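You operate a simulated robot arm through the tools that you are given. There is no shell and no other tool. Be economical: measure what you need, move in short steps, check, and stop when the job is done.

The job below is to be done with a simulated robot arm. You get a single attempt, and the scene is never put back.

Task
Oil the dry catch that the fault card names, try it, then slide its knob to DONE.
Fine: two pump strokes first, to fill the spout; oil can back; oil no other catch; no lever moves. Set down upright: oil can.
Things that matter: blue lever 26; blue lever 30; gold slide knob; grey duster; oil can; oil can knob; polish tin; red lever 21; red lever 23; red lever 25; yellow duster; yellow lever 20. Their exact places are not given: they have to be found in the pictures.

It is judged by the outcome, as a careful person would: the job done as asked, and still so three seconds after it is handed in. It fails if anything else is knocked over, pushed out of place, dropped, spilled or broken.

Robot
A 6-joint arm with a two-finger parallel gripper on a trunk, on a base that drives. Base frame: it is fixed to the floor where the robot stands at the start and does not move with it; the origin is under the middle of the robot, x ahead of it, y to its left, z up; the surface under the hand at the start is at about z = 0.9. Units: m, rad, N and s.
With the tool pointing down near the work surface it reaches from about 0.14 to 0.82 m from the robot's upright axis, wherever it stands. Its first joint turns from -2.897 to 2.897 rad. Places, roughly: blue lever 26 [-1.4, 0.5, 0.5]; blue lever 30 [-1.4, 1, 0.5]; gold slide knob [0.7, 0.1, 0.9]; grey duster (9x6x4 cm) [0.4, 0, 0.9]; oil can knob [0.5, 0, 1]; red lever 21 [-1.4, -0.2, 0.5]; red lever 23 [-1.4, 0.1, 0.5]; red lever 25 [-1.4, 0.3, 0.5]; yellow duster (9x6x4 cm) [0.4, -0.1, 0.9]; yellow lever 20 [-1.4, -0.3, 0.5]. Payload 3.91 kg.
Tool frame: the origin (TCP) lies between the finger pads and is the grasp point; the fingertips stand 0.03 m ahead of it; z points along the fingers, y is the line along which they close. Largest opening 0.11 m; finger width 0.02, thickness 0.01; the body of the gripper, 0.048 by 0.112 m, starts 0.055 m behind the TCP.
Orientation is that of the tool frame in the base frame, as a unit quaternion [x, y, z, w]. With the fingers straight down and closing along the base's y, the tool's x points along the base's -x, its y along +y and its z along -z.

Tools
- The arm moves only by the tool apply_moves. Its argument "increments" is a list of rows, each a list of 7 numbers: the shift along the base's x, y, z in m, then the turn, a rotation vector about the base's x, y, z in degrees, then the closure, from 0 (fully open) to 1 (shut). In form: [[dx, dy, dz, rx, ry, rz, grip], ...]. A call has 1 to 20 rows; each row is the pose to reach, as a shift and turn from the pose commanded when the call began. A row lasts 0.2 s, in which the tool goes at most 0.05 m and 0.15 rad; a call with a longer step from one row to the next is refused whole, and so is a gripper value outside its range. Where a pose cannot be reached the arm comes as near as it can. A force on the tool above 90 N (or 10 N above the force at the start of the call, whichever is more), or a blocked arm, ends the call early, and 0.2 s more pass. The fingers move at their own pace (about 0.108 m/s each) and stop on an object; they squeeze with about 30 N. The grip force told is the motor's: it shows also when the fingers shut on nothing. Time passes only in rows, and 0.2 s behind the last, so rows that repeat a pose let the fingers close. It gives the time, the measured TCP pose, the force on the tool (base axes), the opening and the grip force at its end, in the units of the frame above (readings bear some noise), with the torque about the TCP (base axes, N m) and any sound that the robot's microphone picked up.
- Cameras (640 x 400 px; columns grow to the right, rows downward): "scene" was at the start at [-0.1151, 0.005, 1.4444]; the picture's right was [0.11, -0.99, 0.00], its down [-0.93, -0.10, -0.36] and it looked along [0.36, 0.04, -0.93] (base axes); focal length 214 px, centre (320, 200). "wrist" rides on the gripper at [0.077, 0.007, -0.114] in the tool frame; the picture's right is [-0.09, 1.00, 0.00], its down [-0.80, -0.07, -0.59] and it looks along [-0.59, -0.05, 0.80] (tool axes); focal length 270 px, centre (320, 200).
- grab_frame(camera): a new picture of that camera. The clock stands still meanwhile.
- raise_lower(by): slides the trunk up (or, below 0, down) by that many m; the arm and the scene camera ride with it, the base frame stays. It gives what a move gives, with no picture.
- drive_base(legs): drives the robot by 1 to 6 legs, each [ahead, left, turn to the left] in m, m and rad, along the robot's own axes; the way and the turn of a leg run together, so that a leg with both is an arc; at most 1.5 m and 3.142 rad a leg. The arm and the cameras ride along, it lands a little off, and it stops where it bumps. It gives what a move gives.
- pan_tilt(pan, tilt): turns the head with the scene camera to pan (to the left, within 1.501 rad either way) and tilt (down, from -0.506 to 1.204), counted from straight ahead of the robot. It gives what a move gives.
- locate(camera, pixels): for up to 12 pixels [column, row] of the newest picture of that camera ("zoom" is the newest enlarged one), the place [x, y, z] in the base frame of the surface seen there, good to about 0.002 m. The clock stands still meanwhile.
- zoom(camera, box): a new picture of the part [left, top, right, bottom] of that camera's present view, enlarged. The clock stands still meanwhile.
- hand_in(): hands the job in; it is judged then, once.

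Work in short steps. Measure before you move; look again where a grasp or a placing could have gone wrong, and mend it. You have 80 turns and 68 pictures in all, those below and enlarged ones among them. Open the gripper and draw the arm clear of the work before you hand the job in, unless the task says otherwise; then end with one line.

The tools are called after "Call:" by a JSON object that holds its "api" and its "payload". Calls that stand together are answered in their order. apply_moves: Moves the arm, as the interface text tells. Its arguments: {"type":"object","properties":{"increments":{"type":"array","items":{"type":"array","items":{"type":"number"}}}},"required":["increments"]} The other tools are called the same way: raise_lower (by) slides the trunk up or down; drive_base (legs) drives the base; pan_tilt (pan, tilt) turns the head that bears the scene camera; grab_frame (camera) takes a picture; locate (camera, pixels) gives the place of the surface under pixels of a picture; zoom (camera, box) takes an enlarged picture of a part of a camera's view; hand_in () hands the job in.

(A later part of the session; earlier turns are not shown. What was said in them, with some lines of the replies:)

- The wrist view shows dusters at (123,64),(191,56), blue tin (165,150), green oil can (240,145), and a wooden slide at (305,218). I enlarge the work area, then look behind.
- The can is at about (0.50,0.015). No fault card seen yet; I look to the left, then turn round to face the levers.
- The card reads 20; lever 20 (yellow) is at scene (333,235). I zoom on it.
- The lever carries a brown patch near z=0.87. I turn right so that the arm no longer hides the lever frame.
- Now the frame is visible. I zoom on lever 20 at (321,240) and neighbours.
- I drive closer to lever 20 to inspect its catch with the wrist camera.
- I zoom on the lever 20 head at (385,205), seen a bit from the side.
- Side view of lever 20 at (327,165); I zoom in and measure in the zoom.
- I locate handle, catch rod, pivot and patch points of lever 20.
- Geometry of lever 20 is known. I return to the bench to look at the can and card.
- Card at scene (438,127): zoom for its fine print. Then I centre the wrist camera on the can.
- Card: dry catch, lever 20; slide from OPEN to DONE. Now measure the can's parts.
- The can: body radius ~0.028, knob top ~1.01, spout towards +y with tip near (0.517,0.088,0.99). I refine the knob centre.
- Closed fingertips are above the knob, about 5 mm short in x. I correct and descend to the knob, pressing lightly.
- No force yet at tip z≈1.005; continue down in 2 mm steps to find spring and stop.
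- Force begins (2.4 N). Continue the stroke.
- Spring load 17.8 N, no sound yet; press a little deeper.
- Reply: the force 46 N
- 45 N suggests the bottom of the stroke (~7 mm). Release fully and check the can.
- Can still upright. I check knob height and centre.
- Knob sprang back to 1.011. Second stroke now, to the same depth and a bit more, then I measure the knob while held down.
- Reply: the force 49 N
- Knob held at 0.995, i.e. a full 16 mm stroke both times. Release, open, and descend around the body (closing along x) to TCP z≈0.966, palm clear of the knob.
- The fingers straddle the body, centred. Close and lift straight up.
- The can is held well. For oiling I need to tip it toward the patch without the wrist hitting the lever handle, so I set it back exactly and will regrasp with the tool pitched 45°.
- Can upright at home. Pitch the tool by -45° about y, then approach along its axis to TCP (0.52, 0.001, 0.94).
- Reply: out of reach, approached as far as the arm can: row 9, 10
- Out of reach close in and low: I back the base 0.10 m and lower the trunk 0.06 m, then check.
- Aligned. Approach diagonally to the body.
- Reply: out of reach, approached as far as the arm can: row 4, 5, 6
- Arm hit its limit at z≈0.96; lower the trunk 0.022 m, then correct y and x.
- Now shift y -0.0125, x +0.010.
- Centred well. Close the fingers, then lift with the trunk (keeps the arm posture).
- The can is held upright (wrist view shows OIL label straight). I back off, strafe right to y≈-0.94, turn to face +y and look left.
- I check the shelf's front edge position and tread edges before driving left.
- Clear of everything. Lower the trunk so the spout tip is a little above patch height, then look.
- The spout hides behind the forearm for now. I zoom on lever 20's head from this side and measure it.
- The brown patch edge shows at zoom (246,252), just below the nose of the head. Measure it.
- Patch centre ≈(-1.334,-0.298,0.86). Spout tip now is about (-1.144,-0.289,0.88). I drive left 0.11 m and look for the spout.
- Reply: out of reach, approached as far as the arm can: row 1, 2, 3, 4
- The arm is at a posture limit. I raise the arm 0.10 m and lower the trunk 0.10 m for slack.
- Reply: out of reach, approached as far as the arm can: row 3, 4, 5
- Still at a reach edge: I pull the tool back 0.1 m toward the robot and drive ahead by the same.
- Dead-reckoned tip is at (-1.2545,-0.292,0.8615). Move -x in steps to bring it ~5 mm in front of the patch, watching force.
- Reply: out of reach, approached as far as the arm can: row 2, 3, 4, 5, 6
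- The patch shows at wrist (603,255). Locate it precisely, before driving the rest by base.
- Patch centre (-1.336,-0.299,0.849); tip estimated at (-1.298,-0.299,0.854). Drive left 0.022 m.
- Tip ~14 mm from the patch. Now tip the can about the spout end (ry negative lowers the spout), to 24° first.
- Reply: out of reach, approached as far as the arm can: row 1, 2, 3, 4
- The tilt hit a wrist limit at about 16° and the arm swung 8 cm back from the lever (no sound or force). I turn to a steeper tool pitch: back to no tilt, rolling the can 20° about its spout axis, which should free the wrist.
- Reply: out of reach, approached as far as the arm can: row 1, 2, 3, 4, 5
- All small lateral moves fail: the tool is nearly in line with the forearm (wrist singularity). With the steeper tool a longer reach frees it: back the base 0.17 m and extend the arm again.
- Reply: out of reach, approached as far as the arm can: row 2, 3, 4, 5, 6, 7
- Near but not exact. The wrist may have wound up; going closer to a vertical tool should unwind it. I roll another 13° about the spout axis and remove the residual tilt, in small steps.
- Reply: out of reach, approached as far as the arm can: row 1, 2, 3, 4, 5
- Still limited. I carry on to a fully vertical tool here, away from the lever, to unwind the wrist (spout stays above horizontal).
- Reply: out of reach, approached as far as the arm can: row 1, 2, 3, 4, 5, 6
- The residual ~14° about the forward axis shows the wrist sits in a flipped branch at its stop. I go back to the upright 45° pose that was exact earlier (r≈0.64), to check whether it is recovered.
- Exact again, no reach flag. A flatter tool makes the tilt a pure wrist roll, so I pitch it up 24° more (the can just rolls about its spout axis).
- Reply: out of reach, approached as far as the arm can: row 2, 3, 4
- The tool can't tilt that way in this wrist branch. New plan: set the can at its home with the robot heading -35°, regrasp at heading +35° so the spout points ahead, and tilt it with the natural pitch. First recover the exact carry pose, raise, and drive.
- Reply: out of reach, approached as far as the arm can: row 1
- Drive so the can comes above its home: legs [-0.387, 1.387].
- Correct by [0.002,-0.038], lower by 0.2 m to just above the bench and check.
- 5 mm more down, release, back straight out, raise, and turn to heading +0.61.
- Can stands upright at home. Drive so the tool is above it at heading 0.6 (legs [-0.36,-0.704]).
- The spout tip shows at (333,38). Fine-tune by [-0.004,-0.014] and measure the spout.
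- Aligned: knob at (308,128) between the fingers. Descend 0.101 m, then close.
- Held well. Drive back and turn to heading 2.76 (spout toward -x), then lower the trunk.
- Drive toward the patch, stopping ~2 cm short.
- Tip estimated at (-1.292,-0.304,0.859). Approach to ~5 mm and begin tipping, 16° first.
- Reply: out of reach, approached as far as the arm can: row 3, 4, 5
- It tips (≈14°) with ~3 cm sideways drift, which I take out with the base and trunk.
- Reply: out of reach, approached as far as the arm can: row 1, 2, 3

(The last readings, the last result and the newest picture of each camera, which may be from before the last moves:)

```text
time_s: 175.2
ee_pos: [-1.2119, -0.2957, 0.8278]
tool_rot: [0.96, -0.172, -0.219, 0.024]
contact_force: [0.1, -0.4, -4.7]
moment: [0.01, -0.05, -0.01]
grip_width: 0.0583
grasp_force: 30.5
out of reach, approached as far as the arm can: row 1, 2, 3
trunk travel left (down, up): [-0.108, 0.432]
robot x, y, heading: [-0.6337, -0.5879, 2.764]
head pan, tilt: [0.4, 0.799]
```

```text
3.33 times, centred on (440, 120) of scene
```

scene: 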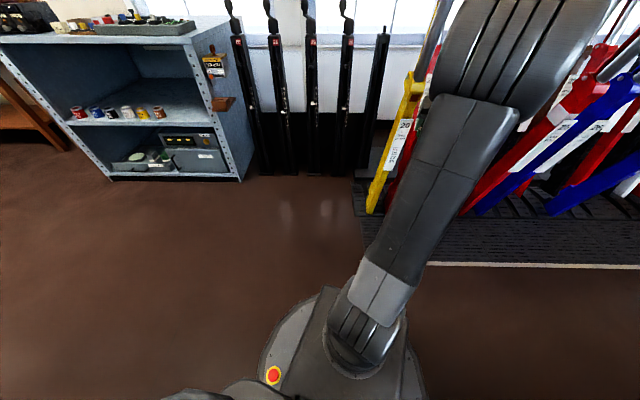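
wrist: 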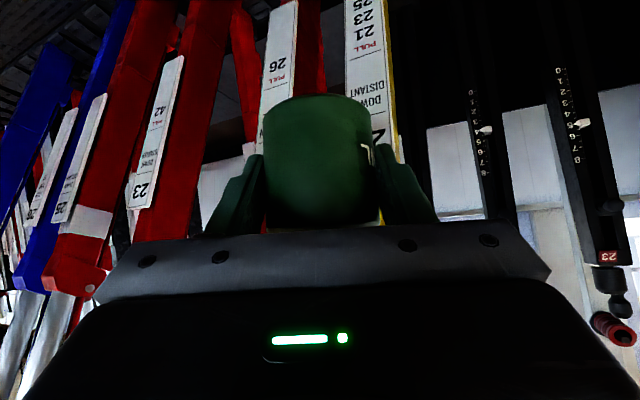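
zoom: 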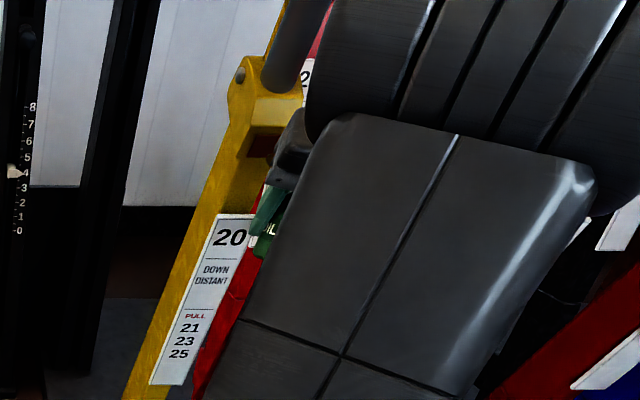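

Tilt is now ~20°, tip ≈(-1.312,-0.288,0.846). I repeat in small tilt steps, compensating drift with base and trunk, and watch for sounds.

Call:
{"api": "drive_base", "payload": {"legs": [[0.009, 0.016, 0]]}}

Call:
{"api": "raise_lower", "payload": {"by": 0.006}}

Call:
{"api": "apply_moves", "payload": {"increments": [[0, 0, 0.006, -1.5, -3.7, 0, 1], [0.001, 0, 0.0126, -3, -7.4, 0, 1], [0.001, 0, 0.0126, -3, -7.4, 0, 1]]}}

Call:
{"api": "drive_base", "payload": {"legs": [[0.006, 0.011, 0]]}}

Call:
{"api": "raise_lower", "payload": {"by": 0.007}}

```text
time_s: 175.9
ee_pos: [-1.2256, -0.3085, 0.827]
tool_rot: [0.96, -0.174, -0.219, 0.024]
contact_force: [0.1, 0.4, -3.8]
moment: [-0.01, -0.02, 0.01]
grip_width: 0.058
grasp_force: 30.3
trunk travel left (down, up): [-0.108, 0.432]
robot x, y, heading: [-0.6487, -0.599, 2.765]
head pan, tilt: [0.4, 0.799]
```

```text
time_s: 176.5
ee_pos: [-1.2246, -0.3077, 0.833]
tool_rot: [0.961, -0.172, -0.217, 0.024]
contact_force: [5.5, -0.8, -6.8]
moment: [-0.02, -0.13, 0.1]
grip_width: 0.0583
grasp_force: 29.7
trunk travel left (down, up): [-0.114, 0.426]
robot x, y, heading: [-0.6503, -0.5995, 2.762]
head pan, tilt: [0.4, 0.799]
```

```text
time_s: 177.3
ee_pos: [-1.2168, -0.3013, 0.8415]
tool_rot: [0.968, -0.176, -0.166, 0.06]
contact_force: [0.2, 0.1, -4.2]
moment: [-0.02, -0.01, 0.01]
grip_width: 0.0585
grasp_force: 30.1
out of reach, approached as far as the arm can: row 1, 2, 3
trunk travel left (down, up): [-0.114, 0.426]
robot x, y, heading: [-0.6503, -0.5973, 2.758]
head pan, tilt: [0.4, 0.799]
```

```text
time_s: 178.1
ee_pos: [-1.2252, -0.3088, 0.8401]
tool_rot: [0.968, -0.176, -0.166, 0.06]
contact_force: [10.7, -0.3, -10.7]
moment: [0.04, -0.59, 0.03]
grip_width: 0.0582
grasp_force: 29.8
trunk travel left (down, up): [-0.114, 0.426]
robot x, y, heading: [-0.6582, -0.6086, 2.759]
head pan, tilt: [0.4, 0.799]
```

```text
time_s: 178.6
ee_pos: [-1.2241, -0.3075, 0.8455]
tool_rot: [0.969, -0.176, -0.163, 0.06]
contact_force: [12.4, -1.4, -10.9]
moment: [-0.03, -0.54, 0.08]
grip_width: 0.0584
grasp_force: 30.3
trunk travel left (down, up): [-0.121, 0.419]
robot x, y, heading: [-0.6532, -0.6061, 2.759]
head pan, tilt: [0.4, 0.799]
```

The tip now bears lightly on the sloped patch face (12 N, +x/-z). I ease off 4 mm, tip ~10° further, and look.

Call:
{"api": "drive_base", "payload": {"legs": [[-0.006, 0, 0]]}}

Call:
{"api": "apply_moves", "payload": {"increments": [[0, 0, 0.006, -1.5, -3.7, 0, 1], [0, 0, 0.0136, -3, -7.4, 0, 1], [0, 0, 0.0136, -3, -7.4, 0, 1], [0, 0, 0.0136, -3, -7.4, 0, 1]]}}

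Call:
{"api": "drive_base", "payload": {"legs": [[0.006, 0.011, 0]]}}

Call:
{"api": "zoom", "payload": {"camera": "scene", "box": [400, 70, 460, 130]}}

```text
time_s: 179.3
ee_pos: [-1.2218, -0.3123, 0.8457]
tool_rot: [0.969, -0.176, -0.165, 0.06]
contact_force: [0.2, 0.0, -4.8]
moment: [-0.01, -0.04, 0.05]
grip_width: 0.0585
grasp_force: 30.2
trunk travel left (down, up): [-0.121, 0.419]
robot x, y, heading: [-0.6488, -0.6123, 2.767]
head pan, tilt: [0.4, 0.799]
```

```text
time_s: 180.3
ee_pos: [-1.2183, -0.3093, 0.8587]
tool_rot: [0.972, -0.182, -0.112, 0.097]
contact_force: [-1.2, 0.8, -4.4]
moment: [0.01, -0.01, 0.02]
grip_width: 0.058
grasp_force: 29.9
out of reach, approached as far as the arm can: row 1, 2, 3, 4
trunk travel left (down, up): [-0.121, 0.419]
robot x, y, heading: [-0.6507, -0.6082, 2.762]
head pan, tilt: [0.4, 0.799]
```

```text
time_s: 181.1
ee_pos: [-1.2241, -0.3156, 0.8563]
tool_rot: [0.972, -0.182, -0.111, 0.096]
contact_force: [21.3, 5.0, -12.7]
moment: [-0.03, -0.9, -0.49]
grip_width: 0.0584
grasp_force: 30.1
trunk travel left (down, up): [-0.121, 0.419]
robot x, y, heading: [-0.6634, -0.6157, 2.757]
head pan, tilt: [0.4, 0.799]
```

```text
6.67 times, centred on (430, 100) of scene
```

zoom: 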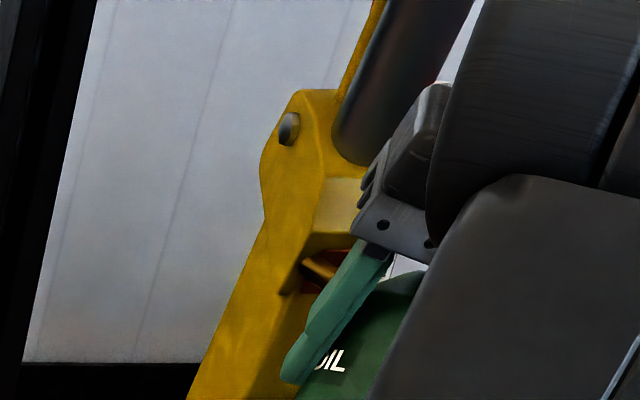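

The spout tip is right on the patch (zoom (310,270)), tilt ~36°. I ease off, tip ~12° more, hold, and look for oil.

Call:
{"api": "drive_base", "payload": {"legs": [[-0.006, -0.003, 0]]}}

Call:
{"api": "apply_moves", "payload": {"increments": [[0, 0, 0.008, -2.2, -5.6, 0, 1], [-0.002, 0, 0.0165, -4.4, -11.2, 0, 1], [-0.002, 0, 0.0165, -4.4, -11.2, 0, 1], [-0.002, 0, 0.0165, -4.4, -11.2, 0, 1], [-0.002, 0, 0.0165, -4.4, -11.2, 0, 1], [-0.002, 0, 0.0165, -4.4, -11.2, 0, 1]]}}

Call:
{"api": "zoom", "payload": {"camera": "scene", "box": [405, 80, 445, 120]}}

```text
time_s: 181.8
ee_pos: [-1.219, -0.3154, 0.8578]
tool_rot: [0.972, -0.184, -0.11, 0.096]
contact_force: [-0.3, 0.2, -5.5]
moment: [0.01, -0.04, -0.04]
grip_width: 0.0582
grasp_force: 29.5
trunk travel left (down, up): [-0.121, 0.419]
robot x, y, heading: [-0.6562, -0.6151, 2.756]
head pan, tilt: [0.4, 0.799]
```

```text
time_s: 183.2
ee_pos: [-1.2258, -0.3187, 0.8782]
tool_rot: [0.969, -0.196, -0.022, 0.146]
contact_force: [5.9, 2.4, -6.9]
moment: [0.08, -0.28, -0.18]
grip_width: 0.0582
grasp_force: 30.0
out of reach, approached as far as the arm can: row 2, 3, 4, 5, 6
trunk travel left (down, up): [-0.121, 0.419]
robot x, y, heading: [-0.6556, -0.6118, 2.763]
head pan, tilt: [0.4, 0.799]
```

```text
10.00 times, centred on (425, 100) of scene
```

zoom: 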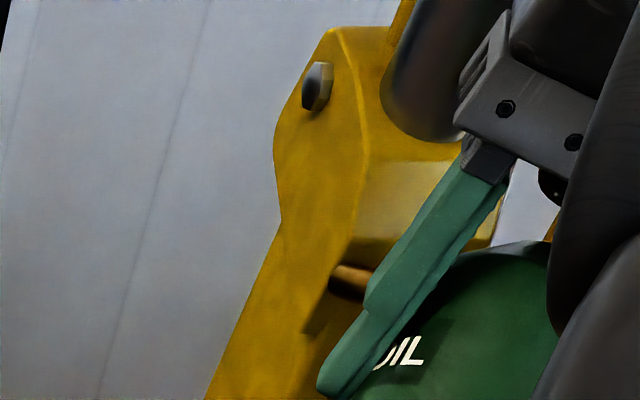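

I measure where the tip touches and the dark streak below it.

Call:
{"api": "locate", "payload": {"camera": "zoom", "pixels": [[335, 283], [350, 280], [365, 272], [320, 315], [335, 310], [355, 250], [300, 340]]}}

Call:
{"api": "apply_moves", "payload": {"increments": [[0, 0, 0, 0, 0, 0, 1], [0, 0, 0, 0, 0, 0, 1], [0, 0, 0, 0, 0, 0, 1], [0, 0, 0, 0, 0, 0, 1], [0, 0, 0, 0, 0, 0, 1], [0, 0, 0, 0, 0, 0, 1], [0, 0, 0, 0, 0, 0, 1], [0, 0, 0, 0, 0, 0, 1]]}}

Call:
{"api": "drive_base", "payload": {"legs": [[-0.04, 0, 0]]}}

Call:
{"api": "zoom", "payload": {"camera": "scene", "box": [400, 75, 450, 125]}}

```text
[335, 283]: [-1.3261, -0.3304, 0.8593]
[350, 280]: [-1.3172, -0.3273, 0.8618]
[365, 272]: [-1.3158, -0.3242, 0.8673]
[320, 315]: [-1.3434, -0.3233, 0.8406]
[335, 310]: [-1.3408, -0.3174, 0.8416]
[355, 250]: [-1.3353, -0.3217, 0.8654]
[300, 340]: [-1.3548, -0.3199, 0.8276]
```

```text
time_s: 185.0
ee_pos: [-1.2259, -0.3179, 0.8769]
tool_rot: [0.969, -0.197, -0.021, 0.146]
contact_force: [10.2, 2.3, -8.4]
moment: [0.08, -0.65, -0.2]
grip_width: 0.0583
grasp_force: 30.0
trunk travel left (down, up): [-0.121, 0.419]
robot x, y, heading: [-0.6555, -0.6167, 2.756]
head pan, tilt: [0.4, 0.799]
```

```text
time_s: 185.9
ee_pos: [-1.1886, -0.3333, 0.8776]
tool_rot: [0.969, -0.196, -0.023, 0.145]
contact_force: [0.6, 0.1, -4.8]
moment: [0.0, -0.01, -0.01]
grip_width: 0.0583
grasp_force: 29.8
trunk travel left (down, up): [-0.121, 0.419]
robot x, y, heading: [-0.6204, -0.6328, 2.756]
head pan, tilt: [0.4, 0.799]
```

```text
8.00 times, centred on (425, 100) of scene
```

zoom: 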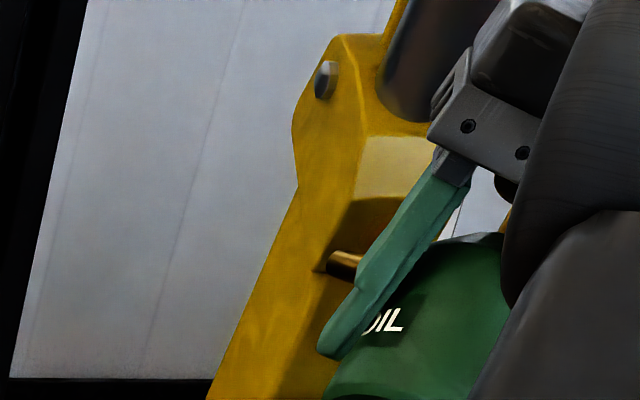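

The tip was ~3 cm left of the patch centre (y=-0.330 vs -0.300). Re-aim: drive [0.052,-0.026], trunk -0.007, hold and look.

Call:
{"api": "raise_lower", "payload": {"by": -0.007}}

Call:
{"api": "drive_base", "payload": {"legs": [[0, -0.026, 0], [0.052, 0, 0]]}}

Call:
{"api": "apply_moves", "payload": {"increments": [[0, 0, 0, 0, 0, 0, 1], [0, 0, 0, 0, 0, 0, 1], [0, 0, 0, 0, 0, 0, 1], [0, 0, 0, 0, 0, 0, 1], [0, 0, 0, 0, 0, 0, 1]]}}

Call:
{"api": "zoom", "payload": {"camera": "scene", "box": [405, 75, 445, 115]}}

```text
time_s: 186.5
ee_pos: [-1.1892, -0.3335, 0.8715]
tool_rot: [0.97, -0.197, -0.021, 0.144]
contact_force: [-0.1, 0.1, -3.9]
moment: [0.04, -0.03, 0.02]
grip_width: 0.0583
grasp_force: 29.6
trunk travel left (down, up): [-0.114, 0.426]
robot x, y, heading: [-0.6152, -0.6301, 2.762]
head pan, tilt: [0.4, 0.799]
```

```text
time_s: 187.8
ee_pos: [-1.2271, -0.2903, 0.8718]
tool_rot: [0.97, -0.196, -0.023, 0.145]
contact_force: [5.2, 0.7, -4.5]
moment: [0.03, -0.1, -0.1]
grip_width: 0.0582
grasp_force: 29.7
trunk travel left (down, up): [-0.114, 0.426]
robot x, y, heading: [-0.6571, -0.5883, 2.767]
head pan, tilt: [0.4, 0.799]
```

```text
time_s: 189.0
ee_pos: [-1.2278, -0.2893, 0.8718]
tool_rot: [0.97, -0.196, -0.021, 0.144]
contact_force: [6.6, -0.7, -8.9]
moment: [0.02, -0.72, 0.09]
grip_width: 0.0582
grasp_force: 29.8
trunk travel left (down, up): [-0.114, 0.426]
robot x, y, heading: [-0.6548, -0.5893, 2.763]
head pan, tilt: [0.4, 0.799]
```

```text
10.00 times, centred on (425, 95) of scene
```

zoom: 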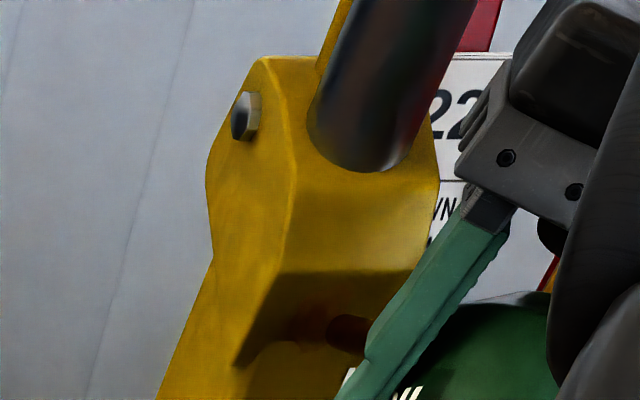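

The tip is on the patch now. After this hold I back away and inspect the patch.

Call:
{"api": "drive_base", "payload": {"legs": [[-0.12, 0, 0]]}}

Call:
{"api": "pan_tilt", "payload": {"pan": 0.5, "tilt": 0.7}}

Call:
{"api": "zoom", "payload": {"camera": "scene", "box": [325, 70, 425, 170]}}

```text
time_s: 190.3
ee_pos: [-1.1166, -0.3354, 0.8721]
tool_rot: [0.97, -0.195, -0.023, 0.144]
contact_force: [-1.3, 0.5, -4.5]
moment: [0.05, -0.02, 0.0]
grip_width: 0.0582
grasp_force: 29.7
trunk travel left (down, up): [-0.114, 0.426]
robot x, y, heading: [-0.5463, -0.6288, 2.764]
head pan, tilt: [0.4, 0.799]
```

```text
time_s: 190.9
ee_pos: [-1.1168, -0.3352, 0.8711]
tool_rot: [0.97, -0.196, -0.022, 0.144]
contact_force: [-0.4, -0.3, -5.0]
moment: [0.05, -0.02, -0.05]
grip_width: 0.0581
grasp_force: 30.1
trunk travel left (down, up): [-0.114, 0.426]
robot x, y, heading: [-0.5425, -0.6341, 2.759]
head pan, tilt: [0.499, 0.7]
```

```text
4.00 times, centred on (375, 120) of scene
```

zoom: 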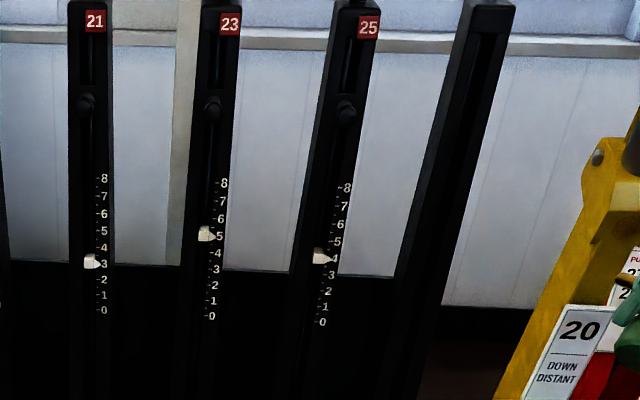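

The head of lever 20 is at the right edge; zoom there.

Call:
{"api": "zoom", "payload": {"camera": "scene", "box": [425, 95, 475, 145]}}

```text
8.00 times, centred on (450, 120) of scene
```

zoom: 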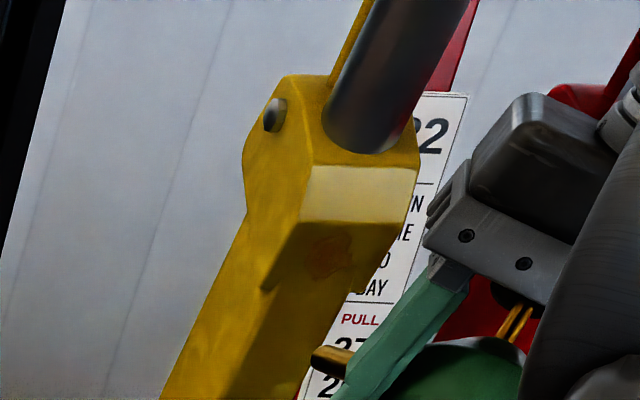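

The sharp brown dry patch has turned into a faint oily smear at (325,255): the catch is oiled. Bring the can upright, raise, back away and turn to the bench.

Call:
{"api": "apply_moves", "payload": {"increments": [[-0.003, -0.007, -0.006, 4.5, 5.1, -0.8, 1], [-0.006, -0.014, -0.012, 9.1, 10.3, -1.6, 1], [-0.009, -0.021, -0.018, 13.6, 15.4, -2.4, 1], [-0.012, -0.028, -0.024, 18.2, 20.5, -3.1, 1], [-0.014, -0.034, -0.03, 22.7, 25.6, -3.9, 1], [-0.017, -0.04, -0.036, 27.3, 30.8, -4.7, 1], [-0.019, -0.046, -0.043, 31.8, 35.9, -5.5, 1], [-0.019, -0.046, -0.043, 31.8, 35.9, -5.5, 1], [-0.019, -0.046, -0.043, 31.8, 35.9, -5.5, 1]]}}

Call:
{"api": "raise_lower", "payload": {"by": 0.31}}

Call:
{"api": "drive_base", "payload": {"legs": [[-0.3, 0, 0], [0, 0, -2.155]]}}

```text
time_s: 192.9
ee_pos: [-1.1353, -0.3813, 0.8293]
tool_rot: [0.908, -0.172, -0.376, -0.07]
contact_force: [-0.4, -0.2, -4.4]
moment: [-0.03, -0.02, 0.0]
grip_width: 0.0582
grasp_force: 30.0
out of reach, approached as far as the arm can: row 4
trunk travel left (down, up): [-0.114, 0.426]
robot x, y, heading: [-0.5489, -0.6346, 2.765]
head pan, tilt: [0.499, 0.7]
```

```text
time_s: 196.0
ee_pos: [-1.1341, -0.382, 1.1387]
tool_rot: [0.908, -0.174, -0.375, -0.071]
contact_force: [0.1, 0.7, -4.5]
moment: [-0.02, -0.07, 0.0]
grip_width: 0.0585
grasp_force: 30.1
trunk travel left (down, up): [-0.424, 0.116]
robot x, y, heading: [-0.5456, -0.6353, 2.763]
head pan, tilt: [0.499, 0.7]
```

```text
time_s: 203.2
ee_pos: [0.2655, -0.38, 1.1385]
tool_rot: [-0.288, 0.879, 0.12, 0.361]
contact_force: [0.6, 0.0, -4.6]
moment: [-0.02, 0.06, 0.01]
grip_width: 0.0581
grasp_force: 30.2
trunk travel left (down, up): [-0.424, 0.116]
robot x, y, heading: [-0.262, -0.749, 0.628]
head pan, tilt: [0.499, 0.7]
```

Upright. Drive to above home.

Call:
{"api": "drive_base", "payload": {"legs": [[0.424, 0.159, 0]]}}

```text
time_s: 205.9
ee_pos: [0.5128, -0.0129, 1.1384]
tool_rot: [-0.284, 0.88, 0.118, 0.362]
contact_force: [0.3, -0.2, -5.4]
moment: [-0.05, 0.04, -0.02]
grip_width: 0.0583
grasp_force: 29.8
trunk travel left (down, up): [-0.424, 0.116]
robot x, y, heading: [-0.014, -0.3728, 0.617]
head pan, tilt: [0.499, 0.7]
```

Correct [0.008,0.008], lower 0.195 m and check the reading.

Call:
{"api": "drive_base", "payload": {"legs": [[0.008, 0.008, 0]]}}

Call:
{"api": "raise_lower", "payload": {"by": -0.19}}

Call:
{"api": "raise_lower", "payload": {"by": -0.004}}

Call:
{"api": "grab_frame", "payload": {"camera": "wrist"}}

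```text
time_s: 206.6
ee_pos: [0.5145, -0.0032, 1.1386]
tool_rot: [-0.284, 0.88, 0.119, 0.362]
contact_force: [0.1, 0.5, -4.5]
moment: [-0.04, 0.04, -0.01]
grip_width: 0.0583
grasp_force: 30.1
trunk travel left (down, up): [-0.424, 0.116]
robot x, y, heading: [-0.0122, -0.367, 0.622]
head pan, tilt: [0.499, 0.7]
```

```text
time_s: 208.7
ee_pos: [0.5139, -0.0024, 0.948]
tool_rot: [-0.284, 0.88, 0.119, 0.363]
contact_force: [-0.8, -1.1, -4.6]
moment: [-0.03, 0.03, 0.01]
grip_width: 0.0582
grasp_force: 29.7
trunk travel left (down, up): [-0.234, 0.306]
robot x, y, heading: [-0.0156, -0.363, 0.621]
head pan, tilt: [0.499, 0.7]
```

```text
time_s: 209.2
ee_pos: [0.5137, -0.0017, 0.9441]
tool_rot: [-0.285, 0.88, 0.119, 0.362]
contact_force: [-0.2, -1.4, -4.7]
moment: [-0.04, 0.03, 0.01]
grip_width: 0.0584
grasp_force: 29.9
trunk travel left (down, up): [-0.23, 0.31]
robot x, y, heading: [-0.0178, -0.365, 0.62]
head pan, tilt: [0.499, 0.7]
```

```text
3 pictures are left
```

wrist: 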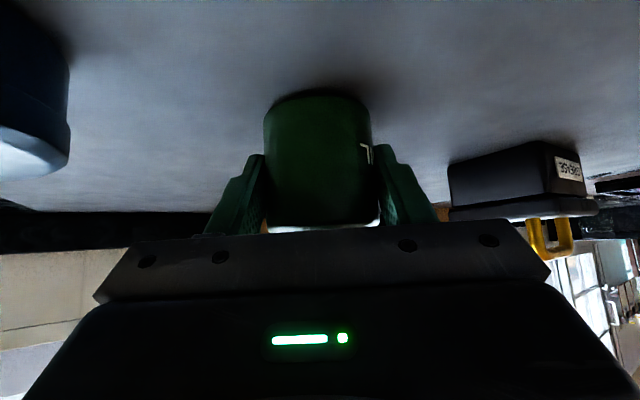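

The can stands upright in the grip at home. Set down the last 2 mm, release, rise vertically, back off and drive toward lever 20's free side at handle height.

Call:
{"api": "raise_lower", "payload": {"by": -0.0025}}

Call:
{"api": "apply_moves", "payload": {"increments": [[0, 0, 0, 0, 0, 0, 0.42], [0, 0, 0, 0, 0, 0, 0.3], [0, 0, 0, 0, 0, 0, 0], [0, 0, 0, 0, 0, 0, 0], [0, 0, 0, 0, 0, 0, 0]]}}

Call:
{"api": "raise_lower", "payload": {"by": 0.204}}

Call:
{"api": "drive_base", "payload": {"legs": [[-0.3, 0, 0], [0, 0, 0.95]]}}

Call:
{"api": "drive_base", "payload": {"legs": [[-0.56, 0, 0], [0, 1.0, 0]]}}

```text
time_s: 209.7
ee_pos: [0.5145, -0.0034, 0.942]
tool_rot: [-0.284, 0.88, 0.118, 0.362]
contact_force: [0.3, 0.4, 1.0]
moment: [0.12, -0.15, 0.0]
grip_width: 0.0582
grasp_force: 29.9
trunk travel left (down, up): [-0.228, 0.312]
robot x, y, heading: [-0.0162, -0.3654, 0.621]
head pan, tilt: [0.499, 0.7]
```

```text
time_s: 210.9
ee_pos: [0.5133, -0.0024, 0.9425]
tool_rot: [-0.283, 0.88, 0.118, 0.363]
contact_force: [0.4, -0.8, -0.6]
moment: [-0.02, 0.02, -0.01]
grip_width: 0.1099
grasp_force: 0.0
trunk travel left (down, up): [-0.228, 0.312]
robot x, y, heading: [-0.017, -0.3622, 0.623]
head pan, tilt: [0.499, 0.7]
```

```text
time_s: 213.1
ee_pos: [0.5137, -0.0028, 1.1448]
tool_rot: [-0.284, 0.88, 0.118, 0.362]
contact_force: [-0.7, 0.3, 0.7]
moment: [0.01, -0.01, 0.01]
grip_width: 0.1098
grasp_force: 0.1
trunk travel left (down, up): [-0.432, 0.109]
robot x, y, heading: [-0.0147, -0.3632, 0.622]
head pan, tilt: [0.499, 0.7]
```

```text
time_s: 217.7
ee_pos: [-0.2583, 0.1004, 1.1466]
tool_rot: [0.659, -0.649, -0.272, -0.266]
contact_force: [0.1, -0.2, -0.2]
moment: [-0.01, 0.04, 0.0]
grip_width: 0.11
grasp_force: 0.1
trunk travel left (down, up): [-0.432, 0.109]
robot x, y, heading: [-0.266, -0.5385, 1.583]
head pan, tilt: [0.499, 0.7]
```

```text
time_s: 225.8
ee_pos: [-1.2646, -0.4796, 1.1461]
tool_rot: [0.659, -0.648, -0.273, -0.266]
contact_force: [-0.5, 0.6, 1.1]
moment: [-0.02, -0.01, 0.03]
grip_width: 0.1099
grasp_force: 0.0
trunk travel left (down, up): [-0.432, 0.109]
robot x, y, heading: [-1.2693, -1.1228, 1.582]
head pan, tilt: [0.499, 0.7]
```

Shift left 0.049 to line up with handle and catch rod, and look through the wrist camera.

Call:
{"api": "drive_base", "payload": {"legs": [[0.06, 0.049, 0]]}}

Call:
{"api": "grab_frame", "payload": {"camera": "wrist"}}

```text
time_s: 226.8
ee_pos: [-1.3146, -0.4216, 1.1456]
tool_rot: [0.66, -0.648, -0.272, -0.266]
contact_force: [0.4, 0.9, -1.2]
moment: [0.0, -0.02, -0.06]
grip_width: 0.1102
grasp_force: 0.0
trunk travel left (down, up): [-0.432, 0.109]
robot x, y, heading: [-1.3169, -1.0627, 1.586]
head pan, tilt: [0.499, 0.7]
```

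```text
2 pictures are left
```

wrist: 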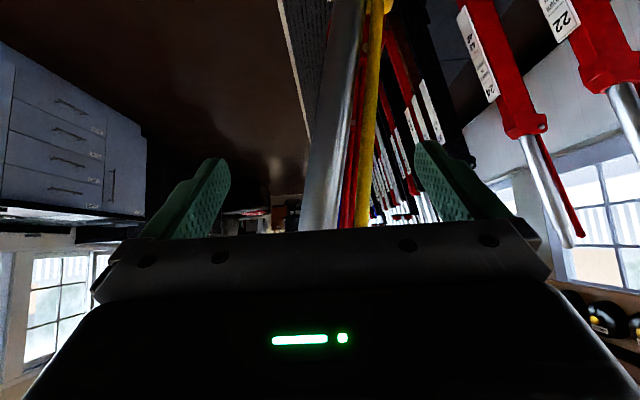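

Handle at col ~320, yellow catch rod at ~366, both between the fingers. Locate them.

Call:
{"api": "locate", "payload": {"camera": "wrist", "pixels": [[303, 205], [320, 205], [336, 205], [357, 205], [364, 205], [370, 205], [325, 150], [367, 150], [320, 222], [363, 222]]}}

```text
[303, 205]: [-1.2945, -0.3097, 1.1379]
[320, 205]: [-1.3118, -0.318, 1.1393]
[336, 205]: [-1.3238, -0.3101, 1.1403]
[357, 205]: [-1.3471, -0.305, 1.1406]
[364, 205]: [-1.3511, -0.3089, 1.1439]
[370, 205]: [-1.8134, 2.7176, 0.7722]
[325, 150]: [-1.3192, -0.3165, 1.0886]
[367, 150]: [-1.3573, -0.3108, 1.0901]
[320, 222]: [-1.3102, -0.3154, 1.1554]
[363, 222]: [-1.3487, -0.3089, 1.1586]
```

At z=1.14 the handle spans x -1.291..-1.327, the rod -1.346..-1.357, y≈-0.301. Drive in straight.

Call:
{"api": "drive_base", "payload": {"legs": [[0.12, 0.005, 0]]}}

```text
time_s: 228.0
ee_pos: [-1.3206, -0.302, 1.1464]
tool_rot: [0.66, -0.648, -0.273, -0.266]
contact_force: [0.1, -0.1, -0.2]
moment: [-0.01, 0.01, -0.01]
grip_width: 0.1101
grasp_force: 0.1
trunk travel left (down, up): [-0.432, 0.109]
robot x, y, heading: [-1.3272, -0.9466, 1.582]
head pan, tilt: [0.499, 0.7]
```

Positioned at x=-1.3206. Squeeze stepwise, shifting +x so the front finger stays at the handle while the rear one presses the rod.

Call:
{"api": "apply_moves", "payload": {"increments": [[0, 0, 0, 0, 0, 0, 0.3], [0, 0, 0, 0, 0, 0, 0.42], [0.003, 0, 0, 0, 0, 0, 0.473], [0.006, 0, 0, 0, 0, 0, 0.527], [0.006, 0, 0, 0, 0, 0, 0.527]]}}

```text
time_s: 229.2
ee_pos: [-1.3179, -0.3049, 1.1464]
tool_rot: [0.66, -0.648, -0.272, -0.265]
contact_force: [-17.5, -3.3, -7.4]
moment: [0.99, 3.12, -0.39]
grip_width: 0.0593
grasp_force: 45.3
trunk travel left (down, up): [-0.432, 0.109]
robot x, y, heading: [-1.3247, -0.9462, 1.586]
head pan, tilt: [0.499, 0.7]
```

Rod pushed ~7 mm with 17 N net. Balance by moving back 2 mm and squeeze fully, hold.

Call:
{"api": "apply_moves", "payload": {"increments": [[-0.002, 0, 0, 0, 0, 0, 0.6], [-0.002, 0, 0, 0, 0, 0, 0.8], [-0.002, 0, 0, 0, 0, 0, 1], [-0.002, 0, 0, 0, 0, 0, 1], [-0.002, 0, 0, 0, 0, 0, 1]]}}

```text
time_s: 230.4
ee_pos: [-1.3191, -0.3038, 1.1457]
tool_rot: [0.659, -0.648, -0.273, -0.267]
contact_force: [-14.0, -4.3, -4.8]
moment: [-0.61, 2.19, 0.94]
grip_width: 0.0596
grasp_force: 44.9
trunk travel left (down, up): [-0.432, 0.109]
robot x, y, heading: [-1.3281, -0.9469, 1.582]
head pan, tilt: [0.499, 0.7]
```

Stopped at 59.6 mm. For more leverage I release, go 3 cm higher on the rod, and squeeze again, holding it.

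Call:
{"api": "apply_moves", "payload": {"increments": [[0, 0, 0, 0, 0, 0, 0.3], [0, 0, 0, 0, 0, 0, 0.2], [0.003, 0, 0.015, 0, 0, 0, 0.2], [0.005, 0, 0.03, 0, 0, 0, 0.2], [0.005, 0, 0.03, 0, 0, 0, 0.4], [0.005, 0, 0.03, 0, 0, 0, 0.7], [0.005, 0, 0.03, 0, 0, 0, 1], [0.005, 0, 0.03, 0, 0, 0, 1], [0.005, 0, 0.03, 0, 0, 0, 1], [0.005, 0, 0.03, 0, 0, 0, 1]]}}

```text
time_s: 232.6
ee_pos: [-1.3134, -0.3039, 1.1771]
tool_rot: [0.659, -0.648, -0.274, -0.267]
contact_force: [-16.5, 0.0, -0.6]
moment: [-0.4, 3.06, 0.78]
grip_width: 0.0543
grasp_force: 44.7
trunk travel left (down, up): [-0.432, 0.109]
robot x, y, heading: [-1.3287, -0.9441, 1.583]
head pan, tilt: [0.499, 0.7]
5 turns are left
```

Rod squeezed (54 mm at the higher point), so the catch was tried. Only 5 turns left: release, withdraw, drive to the bench at heading 0 and turn the tool to vertical.

Call:
{"api": "apply_moves", "payload": {"increments": [[0, 0, 0, 0, 0, 0, 0.4], [0, 0, 0, 0, 0, 0, 0.1], [0, 0, 0, 0, 0, 0, 0], [0, 0, 0, 0, 0, 0, 0], [0, 0, 0, 0, 0, 0, 0]]}}

Call:
{"api": "drive_base", "payload": {"legs": [[-0.16, 0, 0], [0, -0.9, 0], [0, 0, -1.583], [0, 1.28, 0]]}}

Call:
{"api": "apply_moves", "payload": {"increments": [[0, 0, 0, 0, 7.5, 0, 0.5], [0, 0, 0, 0, 15, 0, 1], [0, 0, 0, 0, 22.5, 0, 1], [0, 0, 0, 0, 30, 0, 1], [0, 0, 0, 0, 37.5, 0, 1], [0, 0, 0, 0, 45, 0, 1], [0, 0, 0, 0, 45, 0, 1], [0, 0, 0, 0, 45, 0, 1]]}}

Call:
{"api": "drive_base", "payload": {"legs": [[0.3, 0, 0]]}}

Call:
{"api": "grab_frame", "payload": {"camera": "wrist"}}

```text
time_s: 233.8
ee_pos: [-1.3117, -0.3041, 1.1768]
tool_rot: [0.659, -0.648, -0.274, -0.266]
contact_force: [-0.1, 1.0, -0.5]
moment: [-0.02, -0.02, -0.02]
grip_width: 0.1103
grasp_force: 0.1
trunk travel left (down, up): [-0.432, 0.109]
robot x, y, heading: [-1.3288, -0.9446, 1.581]
head pan, tilt: [0.499, 0.7]
```

```text
time_s: 249.5
ee_pos: [0.2085, 0.1741, 1.1775]
tool_rot: [-0.005, 0.924, 0.004, 0.382]
contact_force: [0.0, -0.1, -0.1]
moment: [0.04, 0.0, 0.0]
grip_width: 0.11
grasp_force: 0.0
trunk travel left (down, up): [-0.432, 0.109]
robot x, y, heading: [-0.4367, 0.1972, 0.003]
head pan, tilt: [0.499, 0.7]
```

```text
time_s: 251.3
ee_pos: [0.2101, 0.175, 1.1798]
tool_rot: [-0.003, 0.99, 0.137, 0.028]
contact_force: [-0.6, 0.4, 0.1]
moment: [-0.01, 0.0, -0.01]
grip_width: 0.0002
grasp_force: 29.8
out of reach, approached as far as the arm can: row 1, 2, 3, 4, 5, 6, 7, 8
trunk travel left (down, up): [-0.432, 0.109]
robot x, y, heading: [-0.4344, 0.1965, 0.007]
head pan, tilt: [0.499, 0.7]
```

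```text
time_s: 253.3
ee_pos: [0.5098, 0.1753, 1.1793]
tool_rot: [-0.003, 0.99, 0.138, 0.028]
contact_force: [0.8, -0.2, -0.2]
moment: [-0.03, 0.01, -0.02]
grip_width: 0.0002
grasp_force: 29.8
trunk travel left (down, up): [-0.432, 0.109]
robot x, y, heading: [-0.1355, 0.1969, 0.005]
head pan, tilt: [0.499, 0.7]
```

```text
1 pictures are left
4 turns are left
```

wrist: 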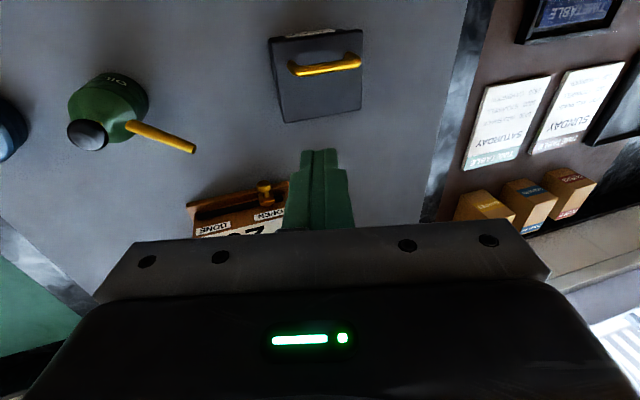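

Can is upright; closed fingers lean 16° toward +y, knob visible at (265,192). Locate knob and slot, and drive most of the way ahead.

Call:
{"api": "locate", "payload": {"camera": "wrist", "pixels": [[264, 184], [266, 192], [265, 200], [258, 192], [272, 194], [200, 210], [240, 204], [280, 194], [212, 227], [268, 215], [190, 204]]}}

Call:
{"api": "drive_base", "payload": {"legs": [[0.13, 0, 0]]}}

```text
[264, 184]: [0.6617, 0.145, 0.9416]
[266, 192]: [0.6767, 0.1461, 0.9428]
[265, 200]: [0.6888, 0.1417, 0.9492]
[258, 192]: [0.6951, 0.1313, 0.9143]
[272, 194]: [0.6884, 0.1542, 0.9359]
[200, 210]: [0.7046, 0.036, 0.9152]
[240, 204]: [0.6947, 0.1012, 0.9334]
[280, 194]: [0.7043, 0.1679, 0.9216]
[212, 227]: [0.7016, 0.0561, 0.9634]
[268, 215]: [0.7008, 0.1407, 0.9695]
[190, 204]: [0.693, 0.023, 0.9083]
```

```text
time_s: 254.6
ee_pos: [0.6414, 0.1759, 1.1788]
tool_rot: [-0.003, 0.99, 0.137, 0.029]
contact_force: [0.0, -0.8, 0.0]
moment: [0.01, -0.03, -0.02]
grip_width: 0.0
grasp_force: 30.4
trunk travel left (down, up): [-0.432, 0.109]
robot x, y, heading: [-0.0058, 0.1976, 0.008]
head pan, tilt: [0.499, 0.7]
3 turns are left
```

Knob at (0.66–0.69, 0.145, 0.94); DONE label at y≈0.056. Line up at x≈0.662 on its +y side, lower the tip to z≈0.925, sweep to −y, lift clear and look.

Call:
{"api": "drive_base", "payload": {"legs": [[0.021, 0, 0]]}}

Call:
{"api": "raise_lower", "payload": {"by": -0.225}}

Call:
{"api": "drive_base", "payload": {"legs": [[0, -0.109, 0]]}}

Call:
{"api": "drive_base", "payload": {"legs": [[0, 0.03, 0]]}}

Call:
{"api": "raise_lower", "payload": {"by": 0.225}}

Call:
{"api": "drive_base", "payload": {"legs": [[-0.17, 0.1, 0]]}}

Call:
{"api": "grab_frame", "payload": {"camera": "wrist"}}

Call:
{"api": "locate", "payload": {"camera": "wrist", "pixels": [[210, 200], [220, 200], [230, 195], [200, 205], [215, 190], [225, 190], [240, 195], [190, 200]]}}

```text
time_s: 255.4
ee_pos: [0.6632, 0.1764, 1.1795]
tool_rot: [-0.002, 0.99, 0.138, 0.029]
contact_force: [-0.3, -0.5, -0.5]
moment: [-0.02, 0.05, 0.0]
grip_width: 0.0
grasp_force: 30.1
trunk travel left (down, up): [-0.432, 0.109]
robot x, y, heading: [0.0174, 0.1945, 0.004]
head pan, tilt: [0.499, 0.7]
```

```text
time_s: 257.8
ee_pos: [0.6606, 0.1775, 0.9564]
tool_rot: [-0.002, 0.99, 0.138, 0.028]
contact_force: [-0.1, -0.8, 0.7]
moment: [0.02, 0.03, -0.02]
grip_width: 0.0003
grasp_force: 29.9
trunk travel left (down, up): [-0.206, 0.334]
robot x, y, heading: [0.021, 0.1934, 0.011]
head pan, tilt: [0.499, 0.7]
```

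```text
time_s: 259.0
ee_pos: [0.6612, 0.0696, 0.9555]
tool_rot: [-0.005, 0.99, 0.137, 0.028]
contact_force: [0.3, 25.1, 1.1]
moment: [0.36, -0.02, 0.27]
grip_width: 0.0
grasp_force: 29.7
trunk travel left (down, up): [-0.206, 0.334]
robot x, y, heading: [0.0185, 0.0892, 0.004]
head pan, tilt: [0.499, 0.7]
```

```text
time_s: 259.8
ee_pos: [0.6618, 0.0977, 0.9554]
tool_rot: [-0.003, 0.99, 0.138, 0.029]
contact_force: [0.0, -0.4, 0.5]
moment: [-0.02, -0.01, 0.01]
grip_width: 0.0002
grasp_force: 30.1
trunk travel left (down, up): [-0.206, 0.334]
robot x, y, heading: [0.0173, 0.1184, 0.006]
head pan, tilt: [0.499, 0.7]
```

```text
time_s: 262.2
ee_pos: [0.662, 0.0977, 1.1798]
tool_rot: [-0.004, 0.99, 0.138, 0.028]
contact_force: [-0.3, 0.7, 0.5]
moment: [0.0, 0.03, -0.01]
grip_width: 0.0001
grasp_force: 29.2
trunk travel left (down, up): [-0.432, 0.109]
robot x, y, heading: [0.0131, 0.1159, 0.007]
head pan, tilt: [0.499, 0.7]
```

```text
time_s: 263.8
ee_pos: [0.487, 0.1983, 1.1807]
tool_rot: [-0.005, 0.99, 0.139, 0.028]
contact_force: [0.2, 0.4, -0.6]
moment: [0.01, -0.03, -0.02]
grip_width: 0.0002
grasp_force: 30.2
trunk travel left (down, up): [-0.432, 0.109]
robot x, y, heading: [-0.1557, 0.2126, 0.007]
head pan, tilt: [0.499, 0.7]
```

```text
0 pictures are left
```

wrist: 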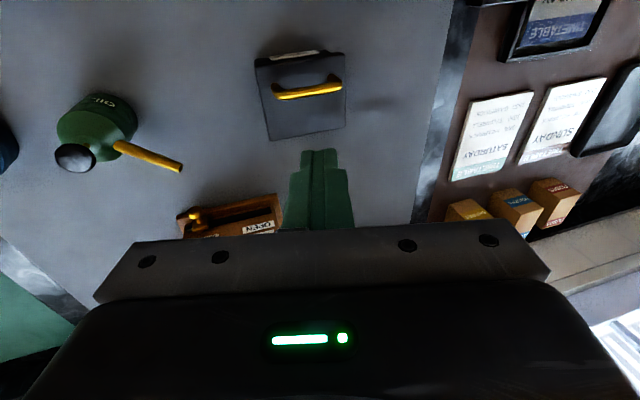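

```text
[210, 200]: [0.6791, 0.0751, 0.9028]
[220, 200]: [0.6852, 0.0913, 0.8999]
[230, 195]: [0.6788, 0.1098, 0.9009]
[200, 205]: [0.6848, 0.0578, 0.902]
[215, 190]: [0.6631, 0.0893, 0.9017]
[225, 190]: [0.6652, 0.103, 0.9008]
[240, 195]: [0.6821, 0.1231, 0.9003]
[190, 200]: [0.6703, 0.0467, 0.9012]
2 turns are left
```

The knob now sits at the DONE end of the slot (194,215), can and card standing. Open the gripper, and back clear.

Call:
{"api": "apply_moves", "payload": {"increments": [[0, 0, 0, 0, 0, 0, 0.5], [0, 0, 0, 0, 0, 0, 0], [0, 0, 0, 0, 0, 0, 0], [0, 0, 0, 0, 0, 0, 0]]}}

Call:
{"api": "drive_base", "payload": {"legs": [[-0.3, 0, 0]]}}

```text
time_s: 264.8
ee_pos: [0.4892, 0.197, 1.1797]
tool_rot: [-0.006, 0.99, 0.138, 0.027]
contact_force: [0.2, 0.4, -0.3]
moment: [0.02, 0.01, -0.01]
grip_width: 0.1099
grasp_force: 0.0
trunk travel left (down, up): [-0.432, 0.109]
robot x, y, heading: [-0.1553, 0.2129, 0.01]
head pan, tilt: [0.499, 0.7]
```

```text
time_s: 266.9
ee_pos: [0.1878, 0.1956, 1.1799]
tool_rot: [-0.007, 0.99, 0.138, 0.028]
contact_force: [0.1, 0.1, -1.3]
moment: [0.02, -0.01, -0.02]
grip_width: 0.11
grasp_force: 0.1
trunk travel left (down, up): [-0.432, 0.109]
robot x, y, heading: [-0.457, 0.2115, 0.01]
head pan, tilt: [0.499, 0.7]
1 turns are left
```

The gripper is open and the arm is clear of the bench, so I hand the job in.

Call:
{"api": "hand_in", "payload": {}}

```text
The job is handed in.
```

I primed the spout with two strokes, oiled lever 20's catch, squeezed it to try it, put the can back upright and slid the knob to DONE. Three things are not certain: the oil shows only as the patch changing from sharp brown to a faint smear, the catch rod moved just a few millimetres with no click heard, and the can's spout now points about 30° off its original direction.
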